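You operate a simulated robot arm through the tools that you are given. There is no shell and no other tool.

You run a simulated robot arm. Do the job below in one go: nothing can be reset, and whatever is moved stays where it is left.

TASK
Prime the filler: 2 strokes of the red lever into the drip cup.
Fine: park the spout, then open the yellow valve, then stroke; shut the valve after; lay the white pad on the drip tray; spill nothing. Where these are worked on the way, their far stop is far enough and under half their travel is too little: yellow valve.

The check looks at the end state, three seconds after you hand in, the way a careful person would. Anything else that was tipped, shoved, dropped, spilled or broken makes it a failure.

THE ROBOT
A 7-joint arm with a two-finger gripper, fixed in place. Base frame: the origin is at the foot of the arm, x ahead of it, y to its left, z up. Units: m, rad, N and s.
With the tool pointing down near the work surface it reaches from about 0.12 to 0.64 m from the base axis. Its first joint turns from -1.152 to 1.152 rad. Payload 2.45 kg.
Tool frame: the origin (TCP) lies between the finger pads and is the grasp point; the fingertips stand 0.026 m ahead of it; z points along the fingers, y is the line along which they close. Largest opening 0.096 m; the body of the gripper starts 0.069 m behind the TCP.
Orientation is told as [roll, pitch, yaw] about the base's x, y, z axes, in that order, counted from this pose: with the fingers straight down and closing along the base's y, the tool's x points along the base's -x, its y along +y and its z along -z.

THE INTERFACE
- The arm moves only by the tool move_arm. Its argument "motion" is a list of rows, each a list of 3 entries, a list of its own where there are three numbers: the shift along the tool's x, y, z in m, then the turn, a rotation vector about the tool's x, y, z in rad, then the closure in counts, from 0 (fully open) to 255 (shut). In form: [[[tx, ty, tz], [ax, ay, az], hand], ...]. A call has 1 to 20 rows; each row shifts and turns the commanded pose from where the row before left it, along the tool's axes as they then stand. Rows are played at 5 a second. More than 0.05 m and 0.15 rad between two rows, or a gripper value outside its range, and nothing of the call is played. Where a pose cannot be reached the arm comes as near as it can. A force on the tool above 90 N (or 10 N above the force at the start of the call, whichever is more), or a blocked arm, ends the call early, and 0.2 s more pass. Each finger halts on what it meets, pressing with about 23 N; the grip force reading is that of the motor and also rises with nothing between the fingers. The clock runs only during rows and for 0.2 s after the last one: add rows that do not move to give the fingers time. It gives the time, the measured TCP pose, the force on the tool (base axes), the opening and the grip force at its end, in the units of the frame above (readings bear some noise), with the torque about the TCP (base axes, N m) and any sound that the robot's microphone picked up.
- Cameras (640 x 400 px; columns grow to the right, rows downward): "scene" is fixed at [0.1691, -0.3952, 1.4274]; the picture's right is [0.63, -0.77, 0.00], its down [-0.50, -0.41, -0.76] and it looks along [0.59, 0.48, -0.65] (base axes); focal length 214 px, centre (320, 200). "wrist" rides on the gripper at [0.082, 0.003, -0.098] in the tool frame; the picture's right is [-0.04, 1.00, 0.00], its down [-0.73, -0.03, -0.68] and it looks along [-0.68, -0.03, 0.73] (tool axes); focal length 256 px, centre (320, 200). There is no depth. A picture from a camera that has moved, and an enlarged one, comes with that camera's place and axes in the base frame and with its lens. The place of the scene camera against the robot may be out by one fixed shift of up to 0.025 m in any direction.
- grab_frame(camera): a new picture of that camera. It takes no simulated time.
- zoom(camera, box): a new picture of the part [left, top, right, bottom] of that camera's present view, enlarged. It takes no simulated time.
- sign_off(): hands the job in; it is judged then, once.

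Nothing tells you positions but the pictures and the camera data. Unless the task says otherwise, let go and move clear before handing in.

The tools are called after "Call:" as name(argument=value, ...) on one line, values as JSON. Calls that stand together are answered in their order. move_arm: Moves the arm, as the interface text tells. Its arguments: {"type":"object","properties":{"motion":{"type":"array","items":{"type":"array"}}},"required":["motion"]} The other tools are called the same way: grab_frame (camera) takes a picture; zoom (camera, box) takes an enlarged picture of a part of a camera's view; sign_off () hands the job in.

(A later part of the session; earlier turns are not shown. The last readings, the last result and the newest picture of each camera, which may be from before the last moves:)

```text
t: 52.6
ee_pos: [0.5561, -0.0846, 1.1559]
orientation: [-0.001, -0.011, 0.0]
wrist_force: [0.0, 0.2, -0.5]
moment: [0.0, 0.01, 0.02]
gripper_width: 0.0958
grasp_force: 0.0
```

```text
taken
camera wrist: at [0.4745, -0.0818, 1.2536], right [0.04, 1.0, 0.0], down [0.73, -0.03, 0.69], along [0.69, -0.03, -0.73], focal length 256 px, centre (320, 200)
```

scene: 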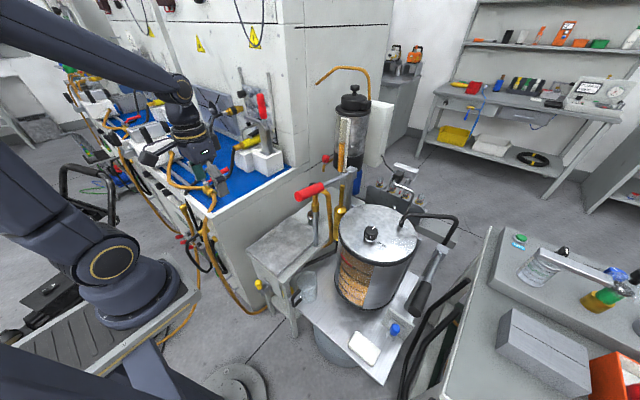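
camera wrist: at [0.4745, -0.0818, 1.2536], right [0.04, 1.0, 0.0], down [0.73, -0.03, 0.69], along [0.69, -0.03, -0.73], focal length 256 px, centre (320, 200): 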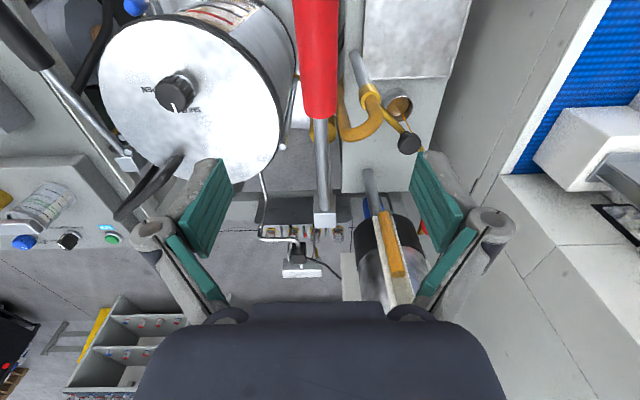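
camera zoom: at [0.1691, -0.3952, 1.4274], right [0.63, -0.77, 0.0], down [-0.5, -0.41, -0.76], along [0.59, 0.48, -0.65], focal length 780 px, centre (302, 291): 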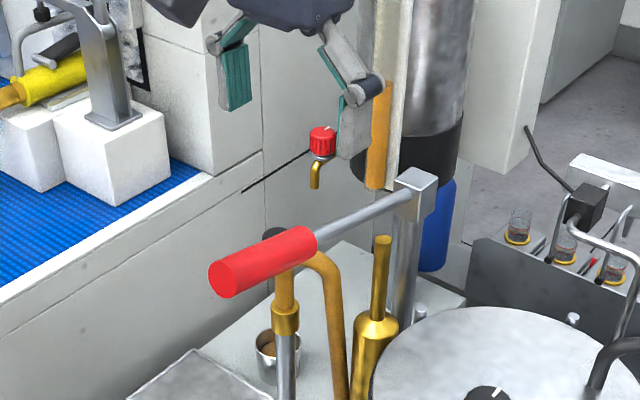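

The lever stayed at the top. I'm going straight to the yellow valve to shut it.

Call:
move_arm(motion=[[[0.0292, 0.0334, 0], [0, 0.011, 0], 0], [[0.0292, 0.0334, 0], [0, 0, 0], 0], [[0.0292, 0.0334, 0], [0, 0, 0], 0], [[0.0292, 0.0334, 0], [0, 0, 0], 0], [[0.0292, 0.0334, 0], [0, 0, 0], 0], [[0, 0, 0.0445], [0, 0, 0], 0], [[0, 0, 0.0445], [0, 0, 0], 0], [[0, 0, 0.0445], [0, 0, 0], 0], [[0, 0, 0.0445], [0, 0, 0], 0], [[0, 0, 0.0445], [0, 0, 0], 0], [[0, 0, 0.0445], [0, 0, 0], 100], [[0, 0, 0.0445], [0, 0, 0], 100], [[0, 0, 0.0445], [0, 0, 0], 100], [[0.0275, 0, 0.04], [0, 0, 0], 100], [[0.0275, 0, 0.04], [0, 0, 0], 100], [[0, 0, 0], [0, -0.13, 0], 100], [[0, 0, 0], [0, -0.13, 0], 100], [[0.0311, 0, 0.03], [0, 0, 0], 100], [[0.0311, 0, 0.03], [0, 0, 0], 100], [[0, 0, 0], [0, 0, 0], 100]])

Call:
grab_frame(camera="wrist")

Call:
zoom(camera="scene", box=[220, 180, 350, 310])

```text
t: 56.8
ee_pos: [0.3079, 0.0805, 0.6484]
orientation: [0.001, -0.258, -0.002]
wrist_force: [-0.3, -0.4, -0.4]
moment: [0.02, 0.0, -0.02]
gripper_width: 0.0586
grasp_force: 0.0
```

```text
taken
camera wrist: at [0.2055, 0.0837, 0.7225], right [0.04, 1.0, 0.01], down [0.54, -0.03, 0.84], along [0.84, -0.03, -0.54], focal length 256 px, centre (320, 200)
```

wrist: 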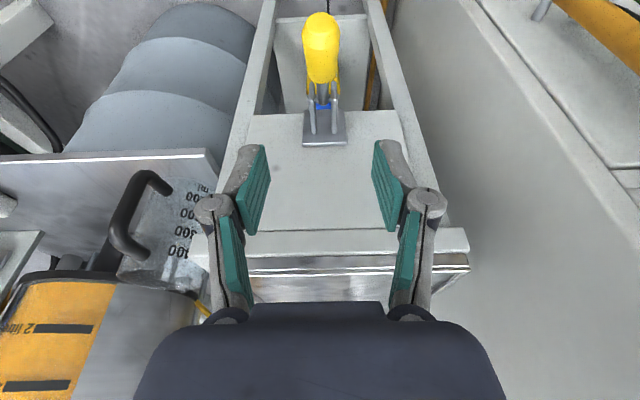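

```text
3.08 times, centred on (285, 245) of scene
camera zoom: at [0.1691, -0.3952, 1.4274], right [0.63, -0.77, 0.0], down [-0.5, -0.41, -0.76], along [0.59, 0.48, -0.65], focal length 660 px, centre (428, 62)
```

zoom: 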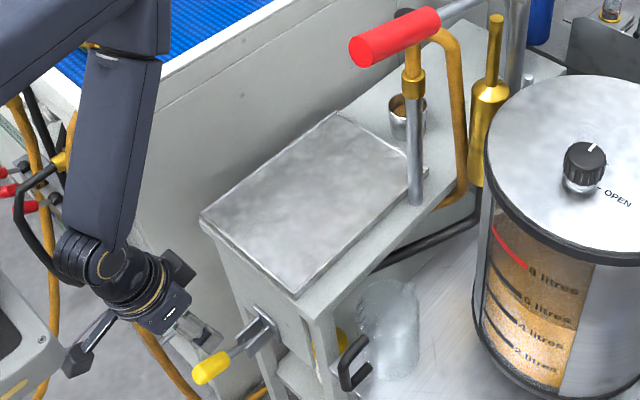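

Call:
move_arm(motion=[[[0.0098, 0.0005, 0.0405], [0, 0, 0], 100], [[0.0098, 0.0005, 0.0405], [0, 0, 0], 100], [[0.0098, 0.0005, 0.0405], [0, 0, 0], 100], [[0, 0, 0], [0, 0, 0], 255], [[0, 0, 0], [0, 0, 0], 255], [[0, 0, 0], [0, 0, 0], 255]])

Call:
grab_frame(camera="wrist")

Call:
zoom(camera="scene", box=[220, 250, 310, 310])

```text
t: 58.2
ee_pos: [0.3119, 0.0832, 0.5222]
orientation: [-0.002, -0.26, 0.0]
wrist_force: [3.3, -4.4, -10.0]
moment: [0.01, 0.38, 0.05]
gripper_width: 0.0257
grasp_force: 35.4
```

```text
taken
camera wrist: at [0.2085, 0.0862, 0.5961], right [0.04, 1.0, 0.01], down [0.54, -0.03, 0.84], along [0.84, -0.03, -0.54], focal length 256 px, centre (320, 200)
```

wrist: 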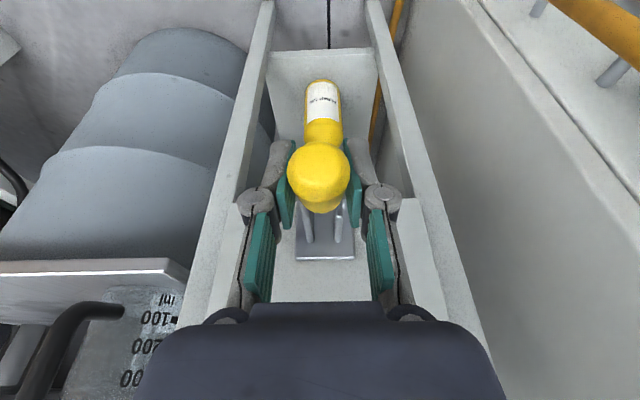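

```text
6.67 times, centred on (265, 280) of scene
camera zoom: at [0.1692, -0.3953, 1.4274], right [0.63, -0.77, 0.0], down [-0.5, -0.41, -0.76], along [0.59, 0.48, -0.65], focal length 1430 px, centre (687, -333)
```

zoom: 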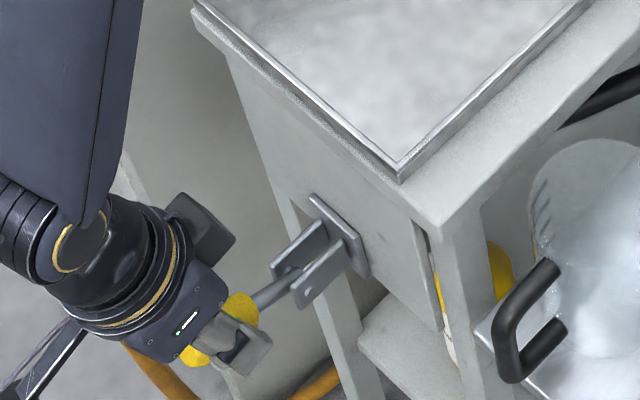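

The lever is gripped at the open stop. I'll swing it back up toward vertical.

Call:
move_arm(motion=[[[-0.0059, 0, -0.0071], [0, 0, 0], 255], [[-0.0069, 0, -0.006], [0, 0, 0], 255], [[-0.0078, 0, -0.005], [0, 0, 0], 255], [[-0.0085, 0, -0.0036], [0, 0, 0], 255], [[-0.0089, 0, -0.0022], [0, 0, 0], 255], [[-0.0091, 0, -0.0009], [0, 0, 0], 255], [[0, 0, 0], [0, 0, 0], 255]])

Call:
grab_frame(camera="wrist")

Call:
zoom(camera="scene", box=[220, 250, 310, 310])

```text
t: 59.8
ee_pos: [0.3419, 0.0825, 0.5576]
orientation: [0.0, -0.238, 0.002]
wrist_force: [-31.4, 11.8, -7.4]
moment: [0.17, 1.82, 0.32]
gripper_width: 0.0255
grasp_force: 45.4
```

```text
taken
camera wrist: at [0.2411, 0.0858, 0.6328], right [0.04, 1.0, 0.01], down [0.55, -0.03, 0.83], along [0.83, -0.03, -0.55], focal length 256 px, centre (320, 200)
```

wrist: 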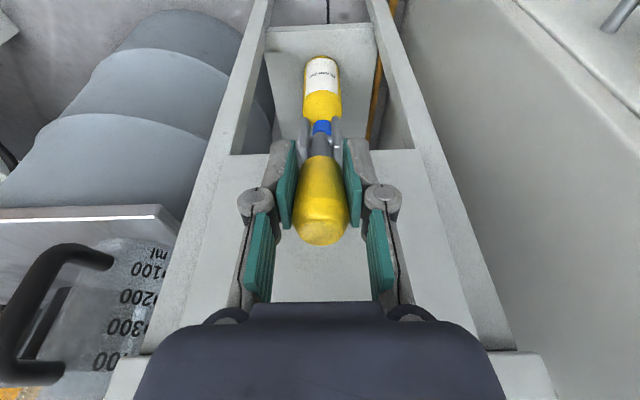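

```text
6.67 times, centred on (265, 280) of scene
camera zoom: at [0.1688, -0.395, 1.4275], right [0.63, -0.77, 0.0], down [-0.5, -0.41, -0.76], along [0.59, 0.48, -0.65], focal length 1430 px, centre (687, -333)
```

zoom: 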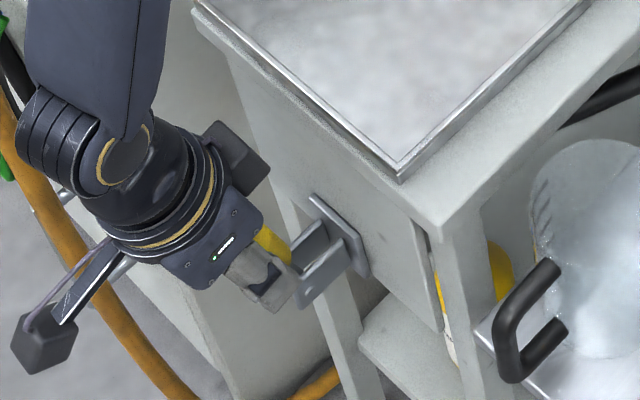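

Call:
move_arm(motion=[[[-0.0092, 0, 0.0005], [0, 0, 0], 255], [[-0.0089, 0, 0.0015], [0, 0, 0], 255], [[-0.0057, 0, 0.0015], [0, 0, 0], 255], [[0, 0, 0], [0, 0, 0], 255]])

Call:
grab_frame(camera="wrist")

Call:
zoom(camera="scene", box=[220, 250, 310, 310])

```text
t: 60.8
ee_pos: [0.3552, 0.0833, 0.5595]
orientation: [-0.002, -0.219, 0.001]
wrist_force: [-57.9, 14.3, 28.2]
moment: [0.21, 0.36, 0.3]
gripper_width: 0.0256
grasp_force: 44.8
```

```text
taken
camera wrist: at [0.2563, 0.0861, 0.6372], right [0.04, 1.0, 0.01], down [0.57, -0.03, 0.82], along [0.82, -0.03, -0.57], focal length 256 px, centre (320, 200)
```

wrist: 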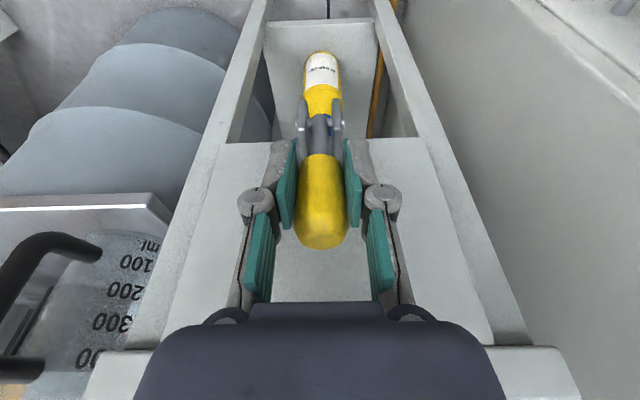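

```text
6.67 times, centred on (265, 280) of scene
camera zoom: at [0.1679, -0.3951, 1.4276], right [0.63, -0.77, 0.0], down [-0.5, -0.41, -0.76], along [0.59, 0.48, -0.65], focal length 1430 px, centre (687, -333)
```

zoom: 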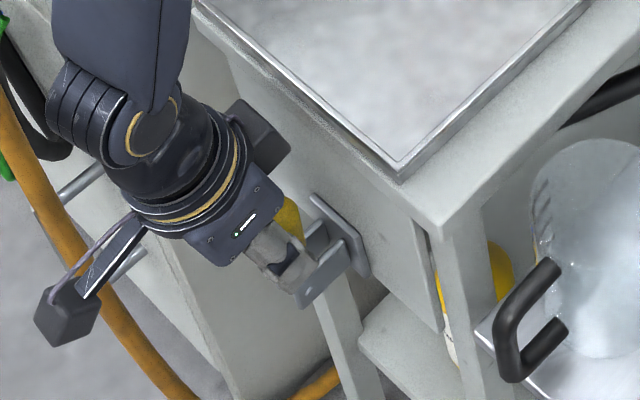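

The force rose sharply with the lever back at vertical, so it is against its shut stop. I'll ease off slightly, open the fingers, retreat, and check that the stream has stopped.

Call:
move_arm(motion=[[[0.009, 0, -0.001], [0, 0, 0], 255], [[0, 0, 0], [0, 0, 0], 100], [[0, 0, 0], [0, 0, 0], 100], [[0, 0, 0], [0, 0, 0], 100], [[0, 0, -0.02], [0, 0, 0], 100], [[0, 0, -0.03], [0, 0, 0], 100], [[0, 0, -0.03], [0, 0, 0], 100], [[0, 0, 0], [0, 0, 0], 100]])

Call:
grab_frame(camera="wrist")

Call:
zoom(camera="scene", box=[220, 250, 310, 310])

Call:
zoom(camera="scene", box=[290, 160, 350, 210])

```text
t: 62.6
ee_pos: [0.3449, 0.0808, 0.6367]
orientation: [-0.001, -0.259, -0.002]
wrist_force: [0.7, -1.1, 0.3]
moment: [0.04, 0.01, 0.0]
gripper_width: 0.0581
grasp_force: 0.1
```

```text
taken
camera wrist: at [0.2415, 0.0848, 0.7107], right [0.04, 1.0, 0.01], down [0.54, -0.03, 0.84], along [0.84, -0.03, -0.54], focal length 256 px, centre (320, 200)
```

wrist: 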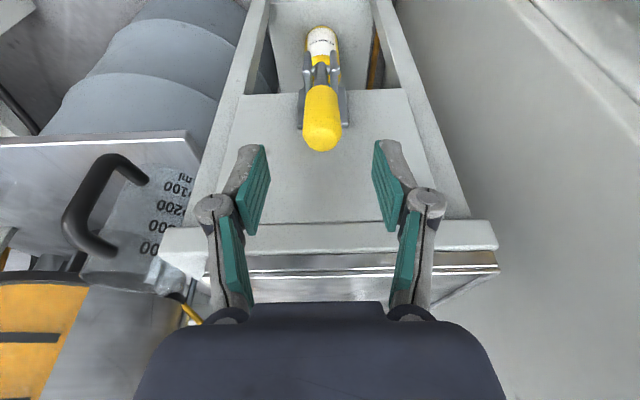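

```text
6.67 times, centred on (265, 280) of scene
camera zoom: at [0.1691, -0.3952, 1.4274], right [0.63, -0.77, 0.0], down [-0.5, -0.41, -0.76], along [0.59, 0.48, -0.65], focal length 1430 px, centre (687, -333)
```

zoom: 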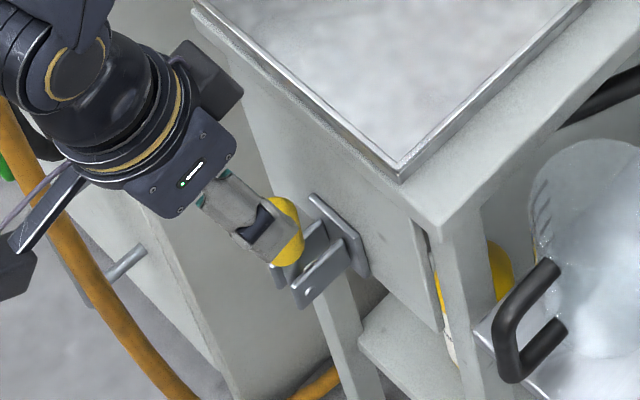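

```text
8.00 times, centred on (320, 185) of scene
camera zoom: at [0.1691, -0.3952, 1.4274], right [0.63, -0.77, 0.0], down [-0.5, -0.41, -0.76], along [0.59, 0.48, -0.65], focal length 1716 px, centre (320, 320)
```

zoom: 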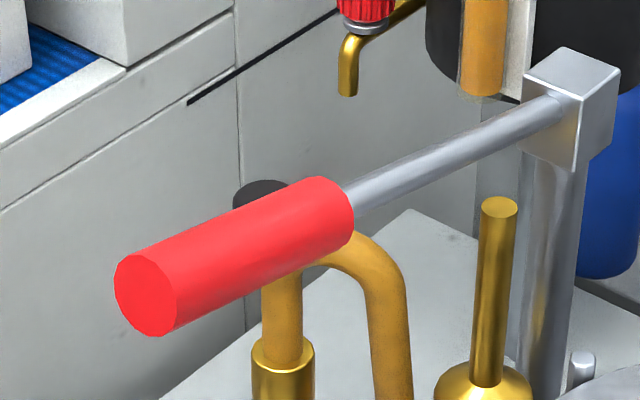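

Call:
move_arm(motion=[[[-0.0103, 0, -0.0386], [0, 0, 0], 100], [[-0.0103, 0, -0.0386], [0, 0, 0], 100], [[-0.0103, 0, -0.0386], [0, 0, 0], 60], [[0, 0, 0], [0, 0.13, 0], 0], [[0, 0, 0], [0, 0.13, 0], 0], [[-0.025, 0, -0.04], [0, 0, 0], 0], [[-0.025, 0, -0.04], [0, 0, 0], 0], [[-0.025, 0, -0.04], [0, 0, 0], 0], [[0, 0, -0.045], [0, 0, 0], 0], [[0, 0, -0.045], [0, 0, 0], 0], [[0, 0, -0.045], [0, 0, 0], 0], [[0, 0, -0.045], [0, 0, 0], 0], [[0, 0, -0.045], [0, 0, 0], 0], [[0, 0, 0], [0, 0, 0], 0]])

Call:
grab_frame(camera="wrist")

Call:
zoom(camera="wrist", box=[240, 110, 400, 230])

Call:
zoom(camera="scene", box=[245, 265, 325, 315])

```text
t: 65.6
ee_pos: [0.4207, 0.0859, 1.1073]
orientation: [0.0, 0.002, -0.001]
wrist_force: [0.0, 0.3, 0.4]
moment: [0.0, 0.02, -0.03]
gripper_width: 0.0958
grasp_force: 0.1
```

```text
taken
camera wrist: at [0.3404, 0.0883, 1.2054], right [0.04, 1.0, 0.0], down [0.73, -0.03, 0.68], along [0.68, -0.03, -0.74], focal length 256 px, centre (320, 200)
```

wrist: 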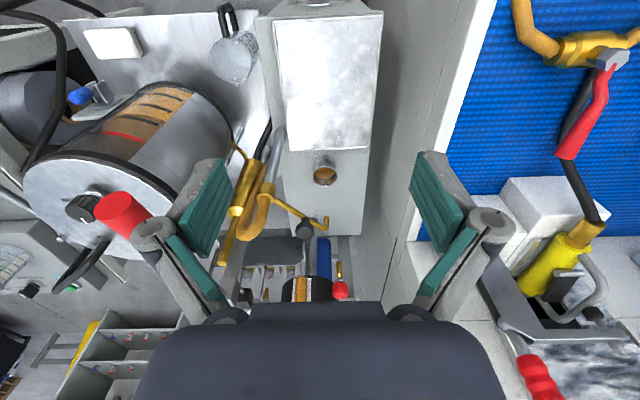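

```text
3.33 times, centred on (320, 170) of wrist
camera zoom: at [0.3404, 0.0883, 1.2054], right [0.04, 1.0, 0.0], down [0.73, -0.03, 0.68], along [0.68, -0.03, -0.74], focal length 853 px, centre (320, 300)
```

zoom: 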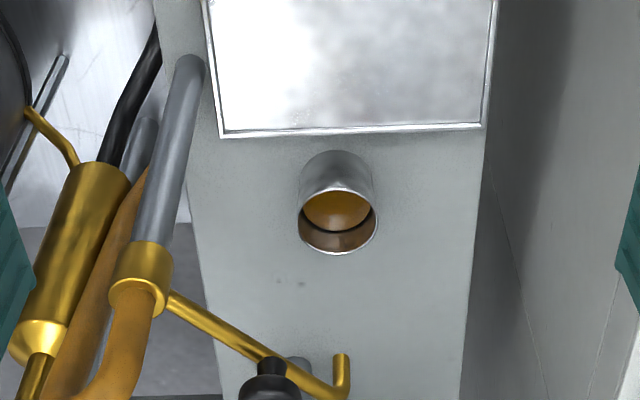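

```text
8.00 times, centred on (285, 290) of scene
camera zoom: at [0.169, -0.3952, 1.4274], right [0.63, -0.77, 0.0], down [-0.5, -0.41, -0.76], along [0.59, 0.48, -0.65], focal length 1716 px, centre (600, -520)
```

zoom: 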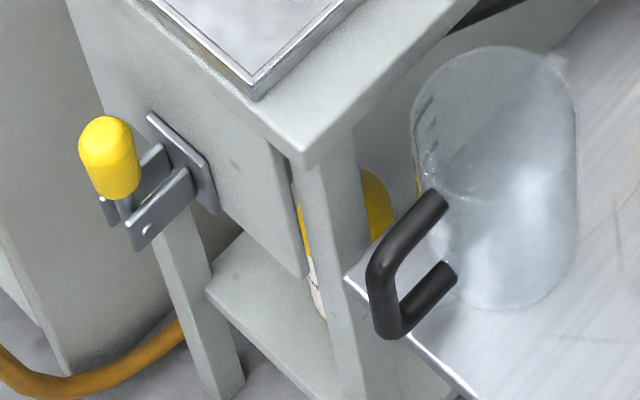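

The stream has stopped, the cup is part full and nothing has overflowed. The yellow lever looks exactly as it did at the start. The white pad is next, so I'll swing over to it at a safe height.

Call:
move_arm(motion=[[[0.02, 0, -0.04], [0, 0, 0], 0], [[0, -0.0416, 0], [0, 0, 0], 0], [[0, -0.0416, 0], [0, 0, 0], 0], [[0, -0.0416, 0], [0, 0, 0], 0], [[0, -0.0416, 0], [0, 0, 0], 0], [[0, -0.0416, 0], [0, 0, 0], 0], [[0, -0.0416, 0], [0, 0, 0], 0], [[0, -0.0416, 0], [0, 0, 0], 0], [[0, -0.0416, 0], [0, 0, 0], 0], [[0, -0.0416, 0], [0, 0, 0], 0], [[0, -0.0416, 0], [0, 0, 0], 0], [[0, 0, 0], [0, 0, 0], 0]])

Call:
grab_frame(camera="wrist")

Call:
grab_frame(camera="scene")

```text
t: 68.2
ee_pos: [0.3979, -0.3362, 1.1406]
orientation: [-0.001, 0.0, -0.001]
wrist_force: [0.3, 0.8, -0.4]
moment: [0.01, -0.02, 0.0]
gripper_width: 0.0959
grasp_force: 0.1
```

```text
taken
camera wrist: at [0.3175, -0.3323, 1.2385], right [0.04, 1.0, 0.0], down [0.73, -0.03, 0.68], along [0.68, -0.03, -0.74], focal length 256 px, centre (320, 200)
```

wrist: 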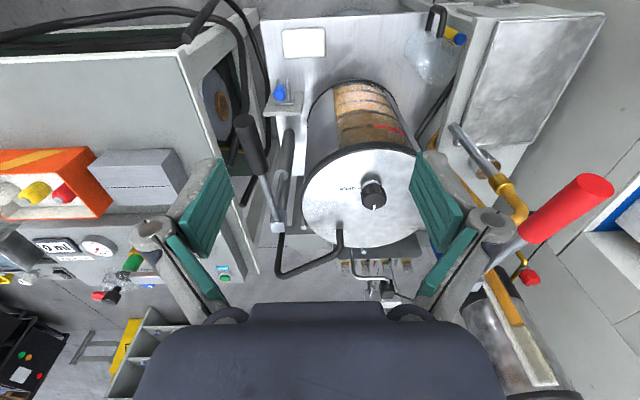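

```text
taken
```

scene: 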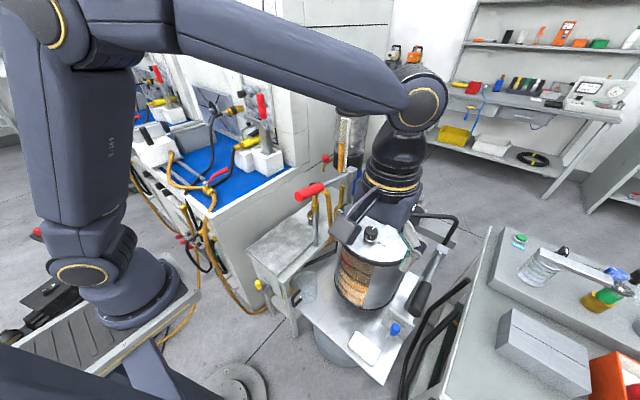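

Call:
zoom(camera="wrist", box=[220, 0, 460, 150])

Call:
zoom(camera="scene", box=[320, 290, 440, 390])

```text
2.67 times, centred on (340, 75) of wrist
camera zoom: at [0.3175, -0.3323, 1.2385], right [0.04, 1.0, 0.0], down [0.73, -0.03, 0.68], along [0.68, -0.03, -0.74], focal length 683 px, centre (267, 533)
```

zoom: 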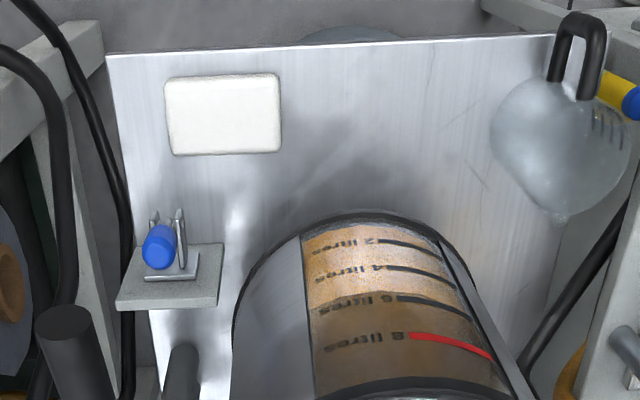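

```text
4.00 times, centred on (380, 340) of scene
camera zoom: at [0.169, -0.3953, 1.4274], right [0.63, -0.77, 0.0], down [-0.5, -0.41, -0.76], along [0.59, 0.48, -0.65], focal length 858 px, centre (80, -360)
```

zoom: 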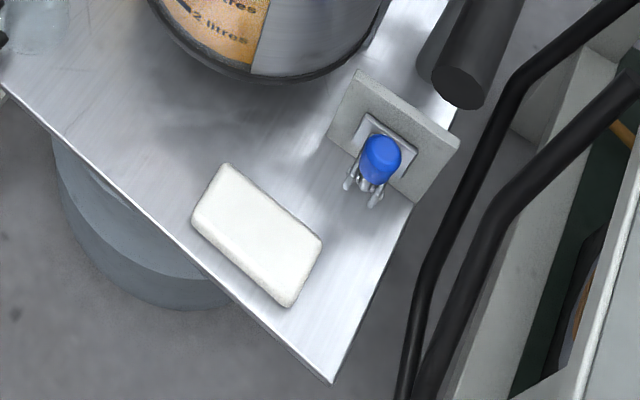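

The pad's top centre is at (0.454, -0.376, 0.551), about 0.056 × 0.10 × 0.02 m, on the bench at z 0.531. A black handle end overhangs near (0.463, -0.44, 0.92). I'll turn the hand here, go down at (0.42, -0.33), and slide in low.

Call:
move_arm(motion=[[[0, 0, 0], [0, 0, 0.1428], 0], [[0, 0, 0], [0, 0, 0.1428], 0], [[0, 0, 0], [0, 0, 0.1428], 0], [[0, 0, 0], [0, 0, 0.1428], 0], [[0, 0, 0], [0, 0, 0.1428], 0], [[0, 0, 0], [0, 0, 0.1428], 0], [[0, 0, 0], [0, 0, 0.1428], 0], [[0, 0, 0], [0, 0, 0.1428], 0], [[0, 0, 0], [0, 0, 0.1428], 0], [[0, 0, 0], [0, 0, 0.1428], 0], [[0, 0, 0], [0, 0, 0.1428], 0], [[0.006, 0.022, 0], [0, 0, 0], 30], [[0, 0, 0], [0, 0, 0], 30]])

Call:
grab_frame(camera="wrist")

Call:
grab_frame(camera="scene")

```text
t: 71.0
ee_pos: [0.4229, -0.3279, 1.1417]
orientation: [-0.001, 0.0, -1.572]
wrist_force: [-0.2, -0.3, -0.6]
moment: [0.01, 0.05, 0.01]
gripper_width: 0.0844
grasp_force: 0.0
```

```text
taken
camera wrist: at [0.4268, -0.2473, 1.2403], right [1.0, -0.04, 0.0], down [-0.03, -0.73, 0.68], along [-0.03, -0.68, -0.73], focal length 256 px, centre (320, 200)
```

wrist: 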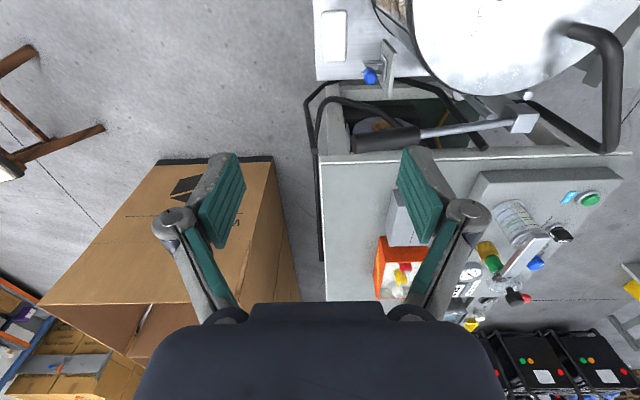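

```text
taken
```

scene: 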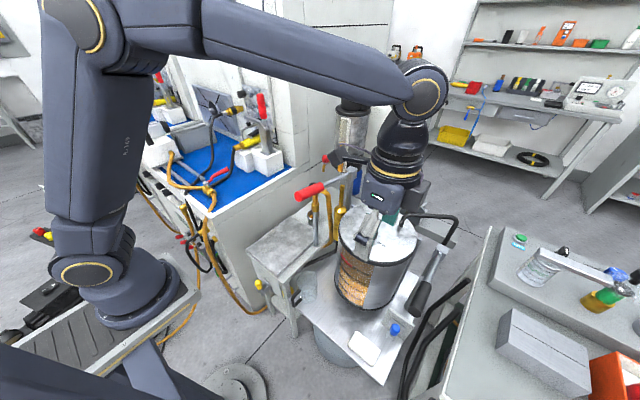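

Call:
move_arm(motion=[[[0, 0, 0.0435], [0, 0, 0], 30], [[0, 0, 0.0435], [0, 0, 0], 30], [[0, 0, 0.0435], [0, 0, 0], 30], [[0, 0, 0.0435], [0, 0, 0], 30], [[0, 0, 0.0435], [0, 0, 0], 30], [[0, 0, 0.0435], [0, 0, 0], 30], [[0, 0, 0.0435], [0, 0, 0], 30], [[0, 0, 0.0435], [0, 0, 0], 30], [[0, 0, 0.0435], [0, 0, 0], 30], [[0, 0, 0.0435], [0, 0, 0], 30], [[0, 0, 0.0435], [0, 0, 0], 30], [[0, 0, 0.03], [0, 0, 0], 30], [[0, 0, 0], [0, 0, 0], 30]])

Call:
grab_frame(camera="wrist")

Call:
grab_frame(camera="scene")

```text
t: 73.8
ee_pos: [0.4184, -0.3311, 0.6331]
orientation: [-0.002, 0.0, -1.571]
wrist_force: [0.4, 0.1, -1.0]
moment: [0.02, 0.0, 0.0]
gripper_width: 0.0842
grasp_force: 0.1
```

```text
taken
camera wrist: at [0.4234, -0.2498, 0.7309], right [1.0, -0.04, 0.0], down [-0.03, -0.73, 0.68], along [-0.03, -0.68, -0.73], focal length 256 px, centre (320, 200)
```

wrist: 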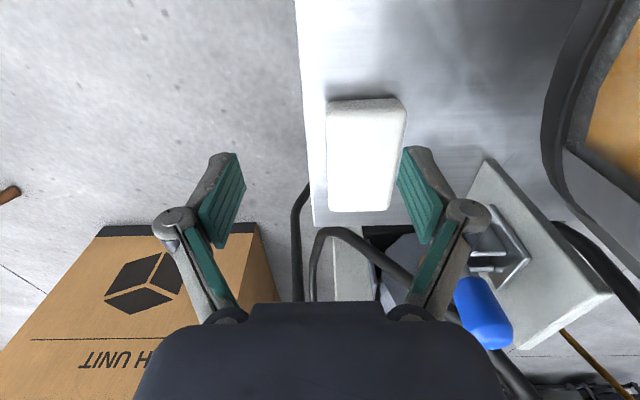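

```text
taken
```

scene: 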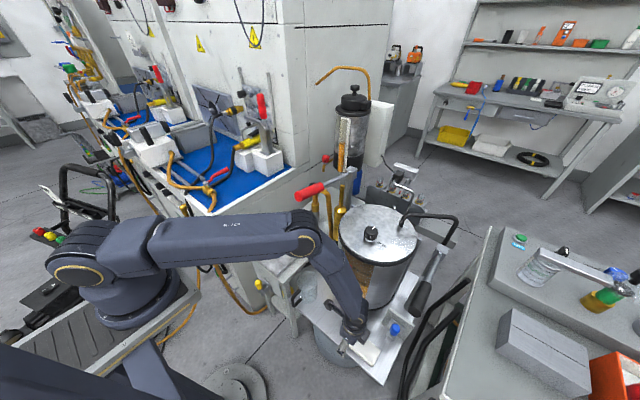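

Call:
move_arm(motion=[[[0, 0, 0.02], [0, 0, 0], 30], [[-0.0205, 0.0175, 0.01], [0, 0, 0], 30], [[-0.0205, 0.0175, 0.01], [0, 0, 0], 30], [[0, 0, 0], [0, 0, 0], 30]])

Call:
grab_frame(camera="wrist")

Call:
zoom(camera="scene", box=[300, 270, 440, 390])

```text
t: 74.8
ee_pos: [0.4542, -0.3694, 0.5928]
orientation: [-0.002, 0.001, -1.573]
wrist_force: [0.2, -0.4, 0.2]
moment: [-0.02, -0.01, 0.0]
gripper_width: 0.0848
grasp_force: 0.1
```

```text
taken
camera wrist: at [0.4594, -0.2878, 0.691], right [1.0, -0.04, 0.0], down [-0.03, -0.73, 0.68], along [-0.03, -0.68, -0.73], focal length 256 px, centre (320, 200)
```

wrist: 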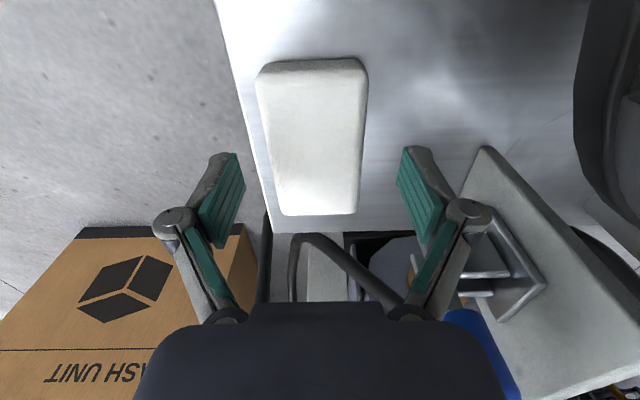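

```text
3.33 times, centred on (370, 330) of scene
camera zoom: at [0.1691, -0.3952, 1.4274], right [0.63, -0.77, 0.0], down [-0.5, -0.41, -0.76], along [0.59, 0.48, -0.65], focal length 715 px, centre (153, -233)
```

zoom: 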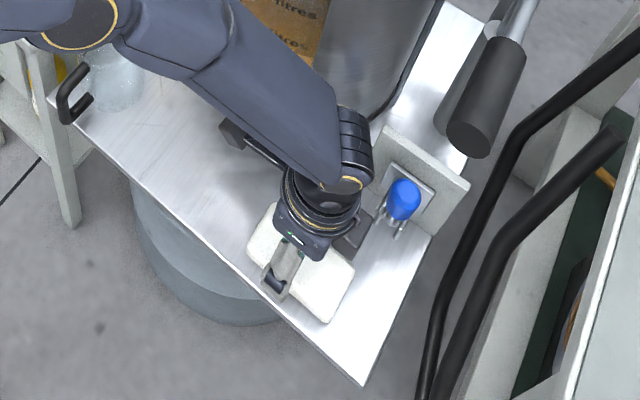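

The pad is centred between the fingers. I'll go down to about z 0.562, with the tips just above the bench, and close on it.

Call:
move_arm(motion=[[[0, 0, 0.015], [0, 0, 0], 30], [[0, 0, 0.0155], [0, 0, 0], 30], [[0, 0, 0], [0, 0, 0], 30], [[0, 0, 0], [0, 0, 0], 140], [[0, 0, 0], [0, 0, 0], 140], [[0, 0, 0], [0, 0, 0], 140], [[0, 0, 0], [0, 0, 0], 140]])

Call:
grab_frame(camera="wrist")

Call:
zoom(camera="scene", box=[330, 290, 420, 370])

```text
t: 76.4
ee_pos: [0.4545, -0.37, 0.5619]
orientation: [-0.004, 0.001, -1.571]
wrist_force: [-1.4, 0.8, 2.5]
moment: [0.01, 0.03, -0.02]
gripper_width: 0.0566
grasp_force: 22.8
```

```text
taken
camera wrist: at [0.4593, -0.2881, 0.6608], right [1.0, -0.04, 0.0], down [-0.03, -0.73, 0.68], along [-0.03, -0.68, -0.73], focal length 256 px, centre (320, 200)
```

wrist: 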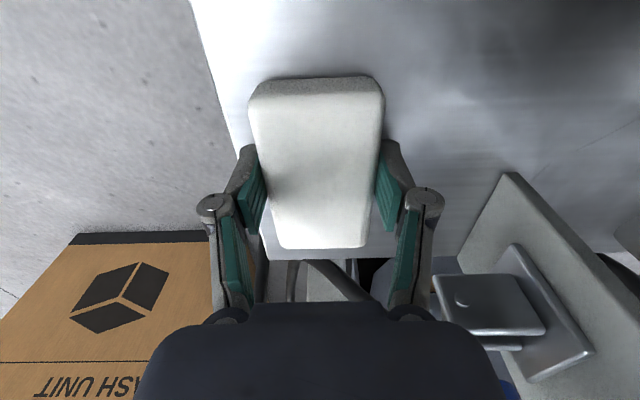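

```text
5.00 times, centred on (375, 330) of scene
camera zoom: at [0.169, -0.3952, 1.4274], right [0.63, -0.77, 0.0], down [-0.5, -0.41, -0.76], along [0.59, 0.48, -0.65], focal length 1072 px, centre (45, -450)
```

zoom: 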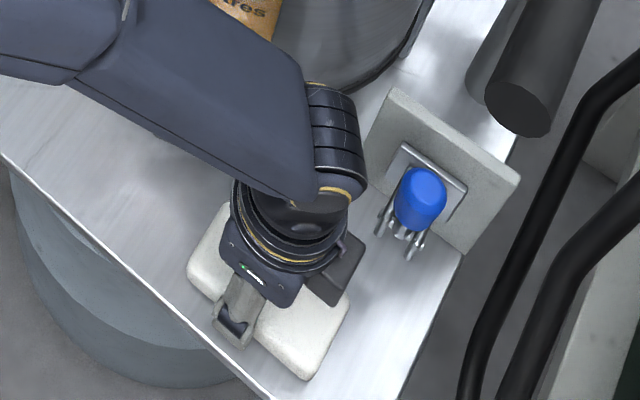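

The pad is held at 0.0566 m. I'll lift a little, slide back clear of the black handle, and check the hold.

Call:
move_arm(motion=[[[0, 0, -0.012], [0, 0, 0], 140], [[0, 0, -0.02], [0, 0, 0], 140], [[0.0205, -0.0175, -0.01], [0, 0, 0], 140], [[0.0205, -0.0175, -0.015], [0, 0, 0], 140], [[0, 0, -0.03], [0, 0, 0], 140], [[0, 0, 0], [0, 0, 0], 140]])

Call:
grab_frame(camera="wrist")

Call:
zoom(camera="scene", box=[300, 270, 440, 390])

```text
t: 77.8
ee_pos: [0.4227, -0.3291, 0.6495]
orientation: [-0.001, 0.0, -1.569]
wrist_force: [-0.4, -0.5, 0.3]
moment: [-0.02, -0.01, 0.0]
gripper_width: 0.0567
grasp_force: 23.3
```

```text
taken
camera wrist: at [0.4272, -0.2474, 0.7483], right [1.0, -0.04, 0.0], down [-0.03, -0.73, 0.68], along [-0.03, -0.68, -0.73], focal length 256 px, centre (320, 200)
```

wrist: 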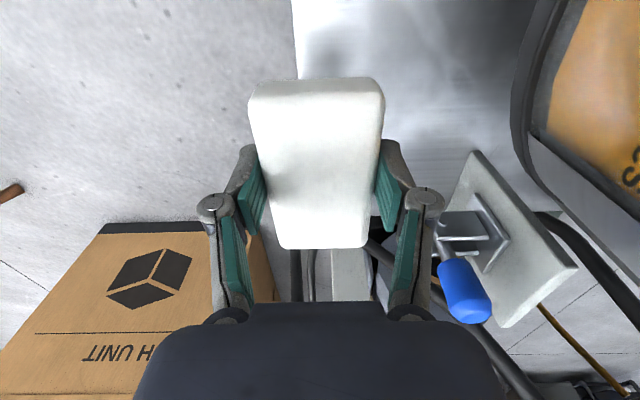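

```text
3.33 times, centred on (370, 330) of scene
camera zoom: at [0.1691, -0.3952, 1.4274], right [0.63, -0.77, 0.0], down [-0.5, -0.41, -0.76], along [0.59, 0.48, -0.65], focal length 715 px, centre (153, -233)
```

zoom: 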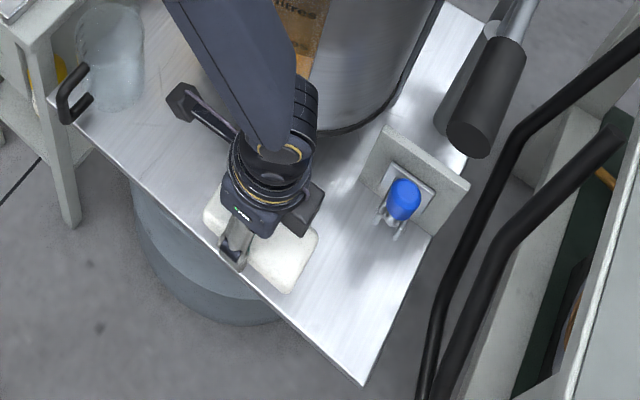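

Call:
move_arm(motion=[[[0, 0, -0.0455], [0, 0, 0], 140], [[0, 0, -0.0455], [0, 0, 0], 140], [[0, 0, -0.0455], [0, 0, 0], 140], [[0, 0, -0.0455], [0, 0, 0], 140], [[0, 0, -0.0455], [0, 0, 0], 140], [[0, 0, -0.0455], [0, 0, 0], 140], [[0, 0, -0.0455], [0, 0, 0], 140], [[0, 0, -0.0455], [0, 0, 0], 140], [[0, 0, -0.0455], [0, 0, 0], 140], [[0, 0, -0.0455], [0, 0, 0], 140], [[0, -0.02, -0.04], [0, 0, 0], 140], [[0, 0, 0], [0, 0, 0], 140]])

Call:
grab_frame(camera="wrist")

Call:
grab_frame(camera="scene")

```text
t: 80.4
ee_pos: [0.4011, -0.3241, 1.1449]
orientation: [-0.002, 0.001, -1.57]
wrist_force: [0.7, 0.0, 0.6]
moment: [-0.02, 0.0, 0.0]
gripper_width: 0.0571
grasp_force: 23.4
```

```text
taken
camera wrist: at [0.4053, -0.2432, 1.244], right [1.0, -0.04, 0.0], down [-0.03, -0.73, 0.68], along [-0.03, -0.68, -0.73], focal length 256 px, centre (320, 200)
```

wrist: 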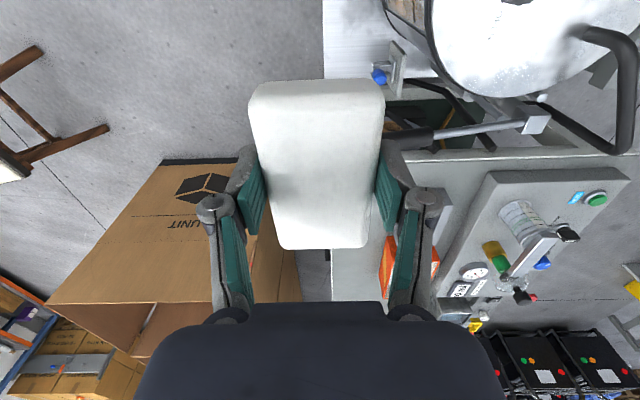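

```text
taken
```

scene: 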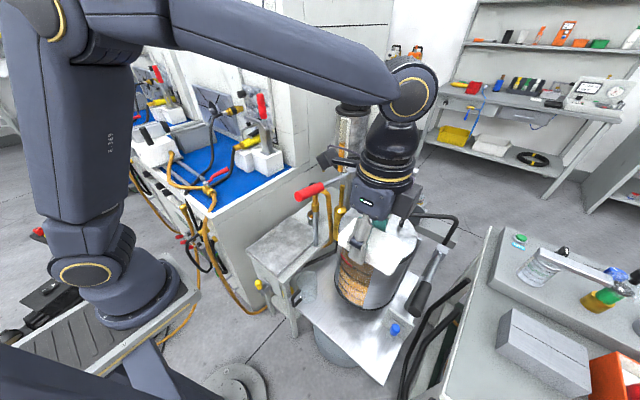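

The pad is held firmly. I'll carry it over to the drip tray at height, passing in front of the red lever's tip.

Call:
move_arm(motion=[[[0.0425, 0, 0], [0, 0, 0], 140], [[0.0425, 0, 0], [0, 0, 0], 140], [[0.0425, 0, 0], [0, 0, 0], 140], [[0.0425, 0, 0], [0, 0, 0], 140], [[0.0425, 0, 0], [0, 0, 0], 140], [[0.0425, 0, 0], [0, 0, 0], 140], [[0.0425, 0, 0], [0, 0, 0], 140], [[0.0425, 0, 0], [0, 0, 0], 140], [[0.0425, 0, 0], [0, 0, 0], 140], [[0.0425, 0, 0], [0, 0, 0], 140], [[0, 0.045, 0], [0, 0, 0], 140], [[0, 0.045, 0], [0, 0, 0], 140], [[0, 0.045, 0], [0, 0, 0], 140], [[0, 0, 0], [0, 0, 0], 140]])

Call:
grab_frame(camera="wrist")

Call:
grab_frame(camera="scene")

```text
t: 83.4
ee_pos: [0.5365, 0.0974, 1.1429]
orientation: [-0.002, 0.0, -1.57]
wrist_force: [-0.6, 0.4, 0.4]
moment: [0.0, 0.03, 0.03]
gripper_width: 0.0569
grasp_force: 22.9
```

```text
taken
camera wrist: at [0.5416, 0.1788, 1.2407], right [1.0, -0.04, 0.0], down [-0.03, -0.73, 0.68], along [-0.03, -0.68, -0.73], focal length 256 px, centre (320, 200)
```

wrist: 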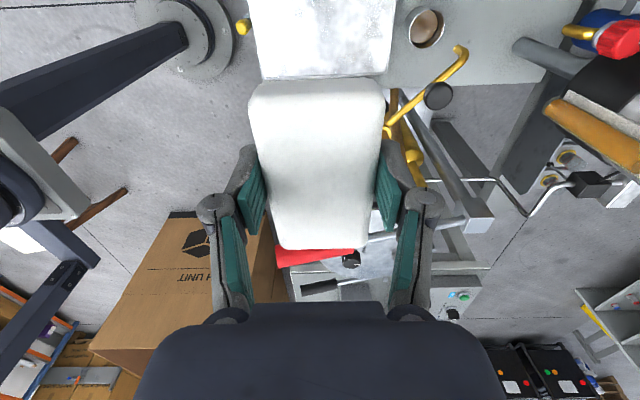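

```text
taken
```

scene: 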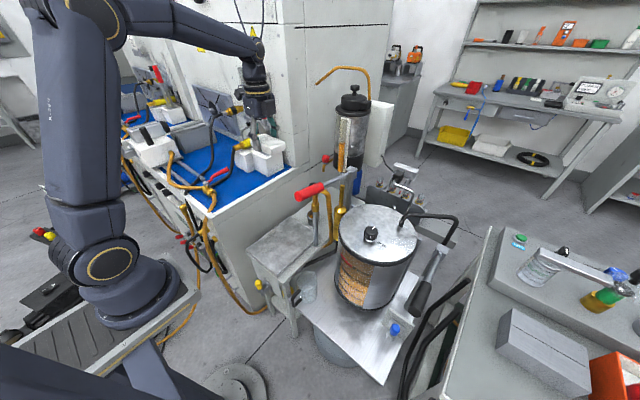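

The pad is over the middle of the tray. I'll go down to just above the surface.

Call:
move_arm(motion=[[[0, 0, 0.045], [0, 0, 0], 140], [[0, 0, 0.045], [0, 0, 0], 140], [[0, 0, 0.045], [0, 0, 0], 140], [[0, 0, 0.045], [0, 0, 0], 140], [[0, 0, 0.045], [0, 0, 0], 140], [[0, 0, 0.045], [0, 0, 0], 140], [[0, 0, 0.045], [0, 0, 0], 140], [[0, 0, 0.045], [0, 0, 0], 140], [[0, 0, 0.045], [0, 0, 0], 140], [[0, 0, 0.013], [0, 0, 0], 140], [[0, 0, 0], [0, 0, 0], 140]])

Call:
grab_frame(camera="wrist")

Call:
zoom(camera="scene", box=[220, 170, 350, 290])

```text
t: 85.8
ee_pos: [0.5362, 0.0995, 0.726]
orientation: [-0.002, 0.0, -1.571]
wrist_force: [-0.3, -0.2, 0.1]
moment: [-0.01, 0.0, -0.03]
gripper_width: 0.0571
grasp_force: 22.6
```

```text
taken
camera wrist: at [0.5416, 0.181, 0.8245], right [1.0, -0.04, 0.0], down [-0.03, -0.73, 0.68], along [-0.03, -0.68, -0.73], focal length 256 px, centre (320, 200)
```

wrist: 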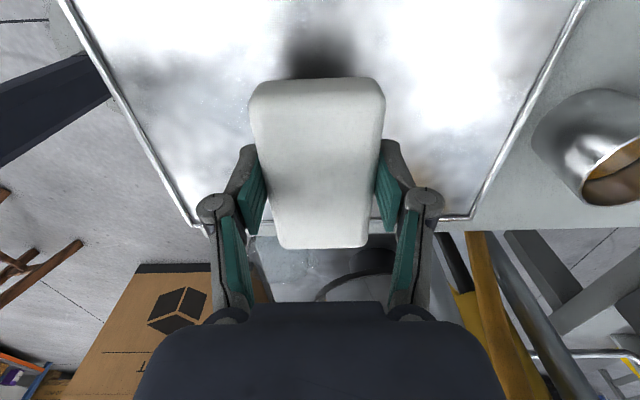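

```text
3.33 times, centred on (285, 230) of scene
camera zoom: at [0.1691, -0.3952, 1.4274], right [0.63, -0.77, 0.0], down [-0.5, -0.41, -0.76], along [0.59, 0.48, -0.65], focal length 715 px, centre (437, 100)
```

zoom: 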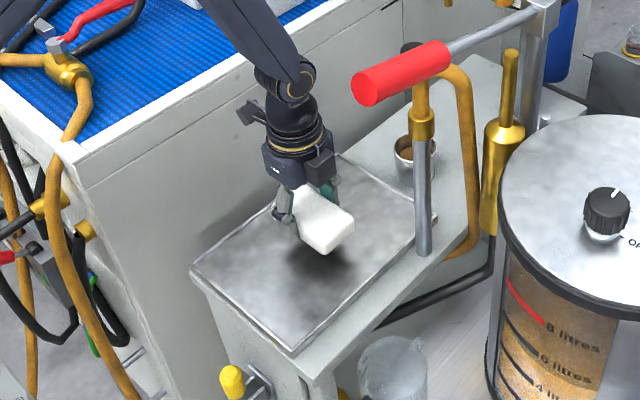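

Call:
move_arm(motion=[[[0, 0, 0.012], [0, 0, 0], 140], [[0, 0, 0.01], [0, 0, 0], 140], [[0, 0, 0.005], [0, 0, 0], 140], [[0, 0, 0], [0, 0, 0], 140]])

Call:
zoom(camera="scene", box=[260, 200, 330, 270])

```text
t: 86.8
ee_pos: [0.5371, 0.0981, 0.6989]
orientation: [-0.002, 0.001, -1.571]
wrist_force: [-0.7, 0.3, -0.7]
moment: [0.02, 0.02, 0.0]
gripper_width: 0.0569
grasp_force: 22.3
```

```text
5.71 times, centred on (295, 235) of scene
camera zoom: at [0.1691, -0.3952, 1.4274], right [0.63, -0.77, 0.0], down [-0.5, -0.41, -0.76], along [0.59, 0.48, -0.65], focal length 1226 px, centre (463, 0)
```

zoom: 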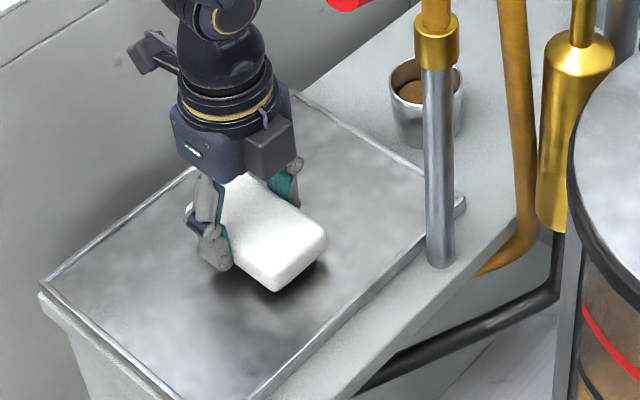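

Call:
move_arm(motion=[[[0, 0, 0.004], [0, 0, 0], 140], [[0, 0, 0.003], [0, 0, 0], 140], [[0, 0, 0], [0, 0, 0], 140]])

Call:
zoom(camera="scene", box=[260, 200, 330, 270])

```text
t: 87.6
ee_pos: [0.5347, 0.0985, 0.6922]
orientation: [-0.002, -0.001, -1.571]
wrist_force: [-0.6, 0.4, -0.9]
moment: [0.02, 0.01, 0.02]
gripper_width: 0.057
grasp_force: 22.7
```

```text
5.71 times, centred on (295, 235) of scene
camera zoom: at [0.1691, -0.3952, 1.4274], right [0.63, -0.77, 0.0], down [-0.5, -0.41, -0.76], along [0.59, 0.48, -0.65], focal length 1226 px, centre (463, 0)
```

zoom: 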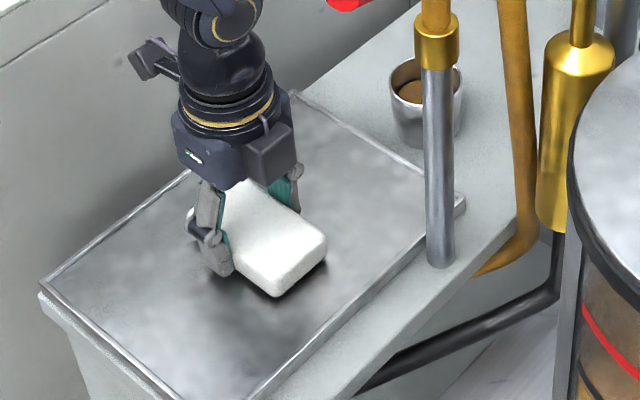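

Call:
move_arm(motion=[[[0, 0, 0.003], [0, 0, 0], 140], [[0, 0, 0.003], [0, 0, 0], 140], [[0, 0, 0], [0, 0, 0], 140]])

Call:
zoom(camera="scene", box=[260, 200, 330, 270])

```text
t: 88.4
ee_pos: [0.5354, 0.0981, 0.6875]
orientation: [0.002, 0.0, -1.572]
wrist_force: [-6.4, -0.8, 24.3]
moment: [-0.11, 0.13, -0.08]
gripper_width: 0.0572
grasp_force: 23.0
```

```text
5.71 times, centred on (295, 235) of scene
camera zoom: at [0.1685, -0.3953, 1.4275], right [0.63, -0.77, 0.0], down [-0.5, -0.41, -0.76], along [0.59, 0.48, -0.65], focal length 1226 px, centre (463, 0)
```

zoom: 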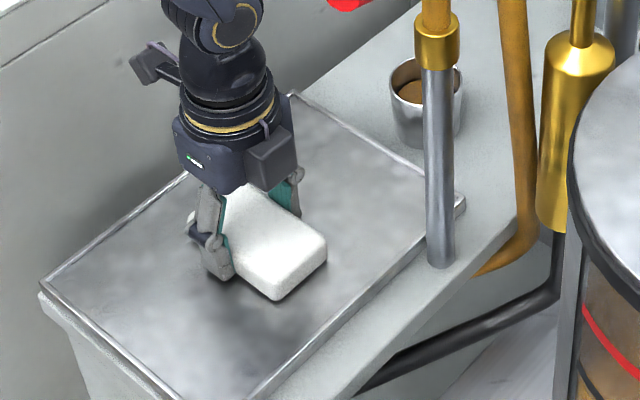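

The pad now rests on the tray (24 N contact). I'll ease off a couple of millimetres, open, and lift straight up.

Call:
move_arm(motion=[[[0, 0, -0.002], [0, 0, 0], 140], [[0, 0, 0], [0, 0, 0], 100], [[0, 0, 0], [0, 0, 0], 30], [[0, 0, 0], [0, 0, 0], 30], [[0, 0, 0], [0, 0, 0], 30], [[0, 0, -0.015], [0, 0, 0], 30], [[0, 0, -0.03], [0, 0, 0], 30], [[0, 0, -0.045], [0, 0, 0], 30], [[0, 0, -0.045], [0, 0, 0], 30], [[0, 0, -0.045], [0, 0, 0], 30], [[0, 0, -0.045], [0, 0, 0], 30], [[0, 0, 0], [0, 0, 0], 30]])

Call:
grab_frame(camera="wrist")

Call:
zoom(camera="scene", box=[240, 180, 350, 290])

```text
t: 91.0
ee_pos: [0.536, 0.0963, 0.9151]
orientation: [-0.003, -0.001, -1.569]
wrist_force: [0.2, -0.1, 0.7]
moment: [0.03, 0.02, -0.01]
gripper_width: 0.0845
grasp_force: 0.1
```

```text
taken
camera wrist: at [0.5404, 0.1772, 1.0133], right [1.0, -0.04, 0.0], down [-0.03, -0.73, 0.68], along [-0.03, -0.68, -0.73], focal length 256 px, centre (320, 200)
```

wrist: 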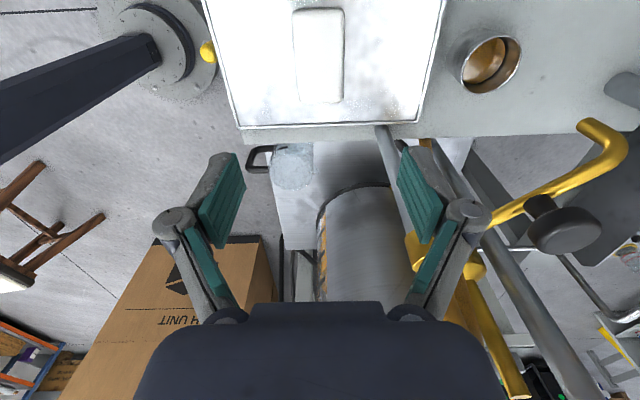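

```text
3.64 times, centred on (295, 235) of scene
camera zoom: at [0.1691, -0.3952, 1.4274], right [0.63, -0.77, 0.0], down [-0.5, -0.41, -0.76], along [0.59, 0.48, -0.65], focal length 780 px, centre (411, 73)
```

zoom: 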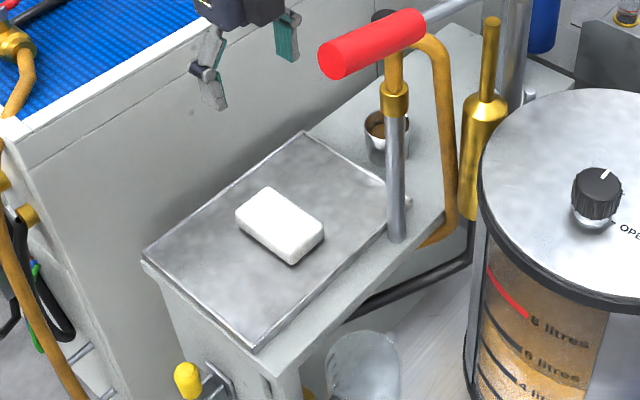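

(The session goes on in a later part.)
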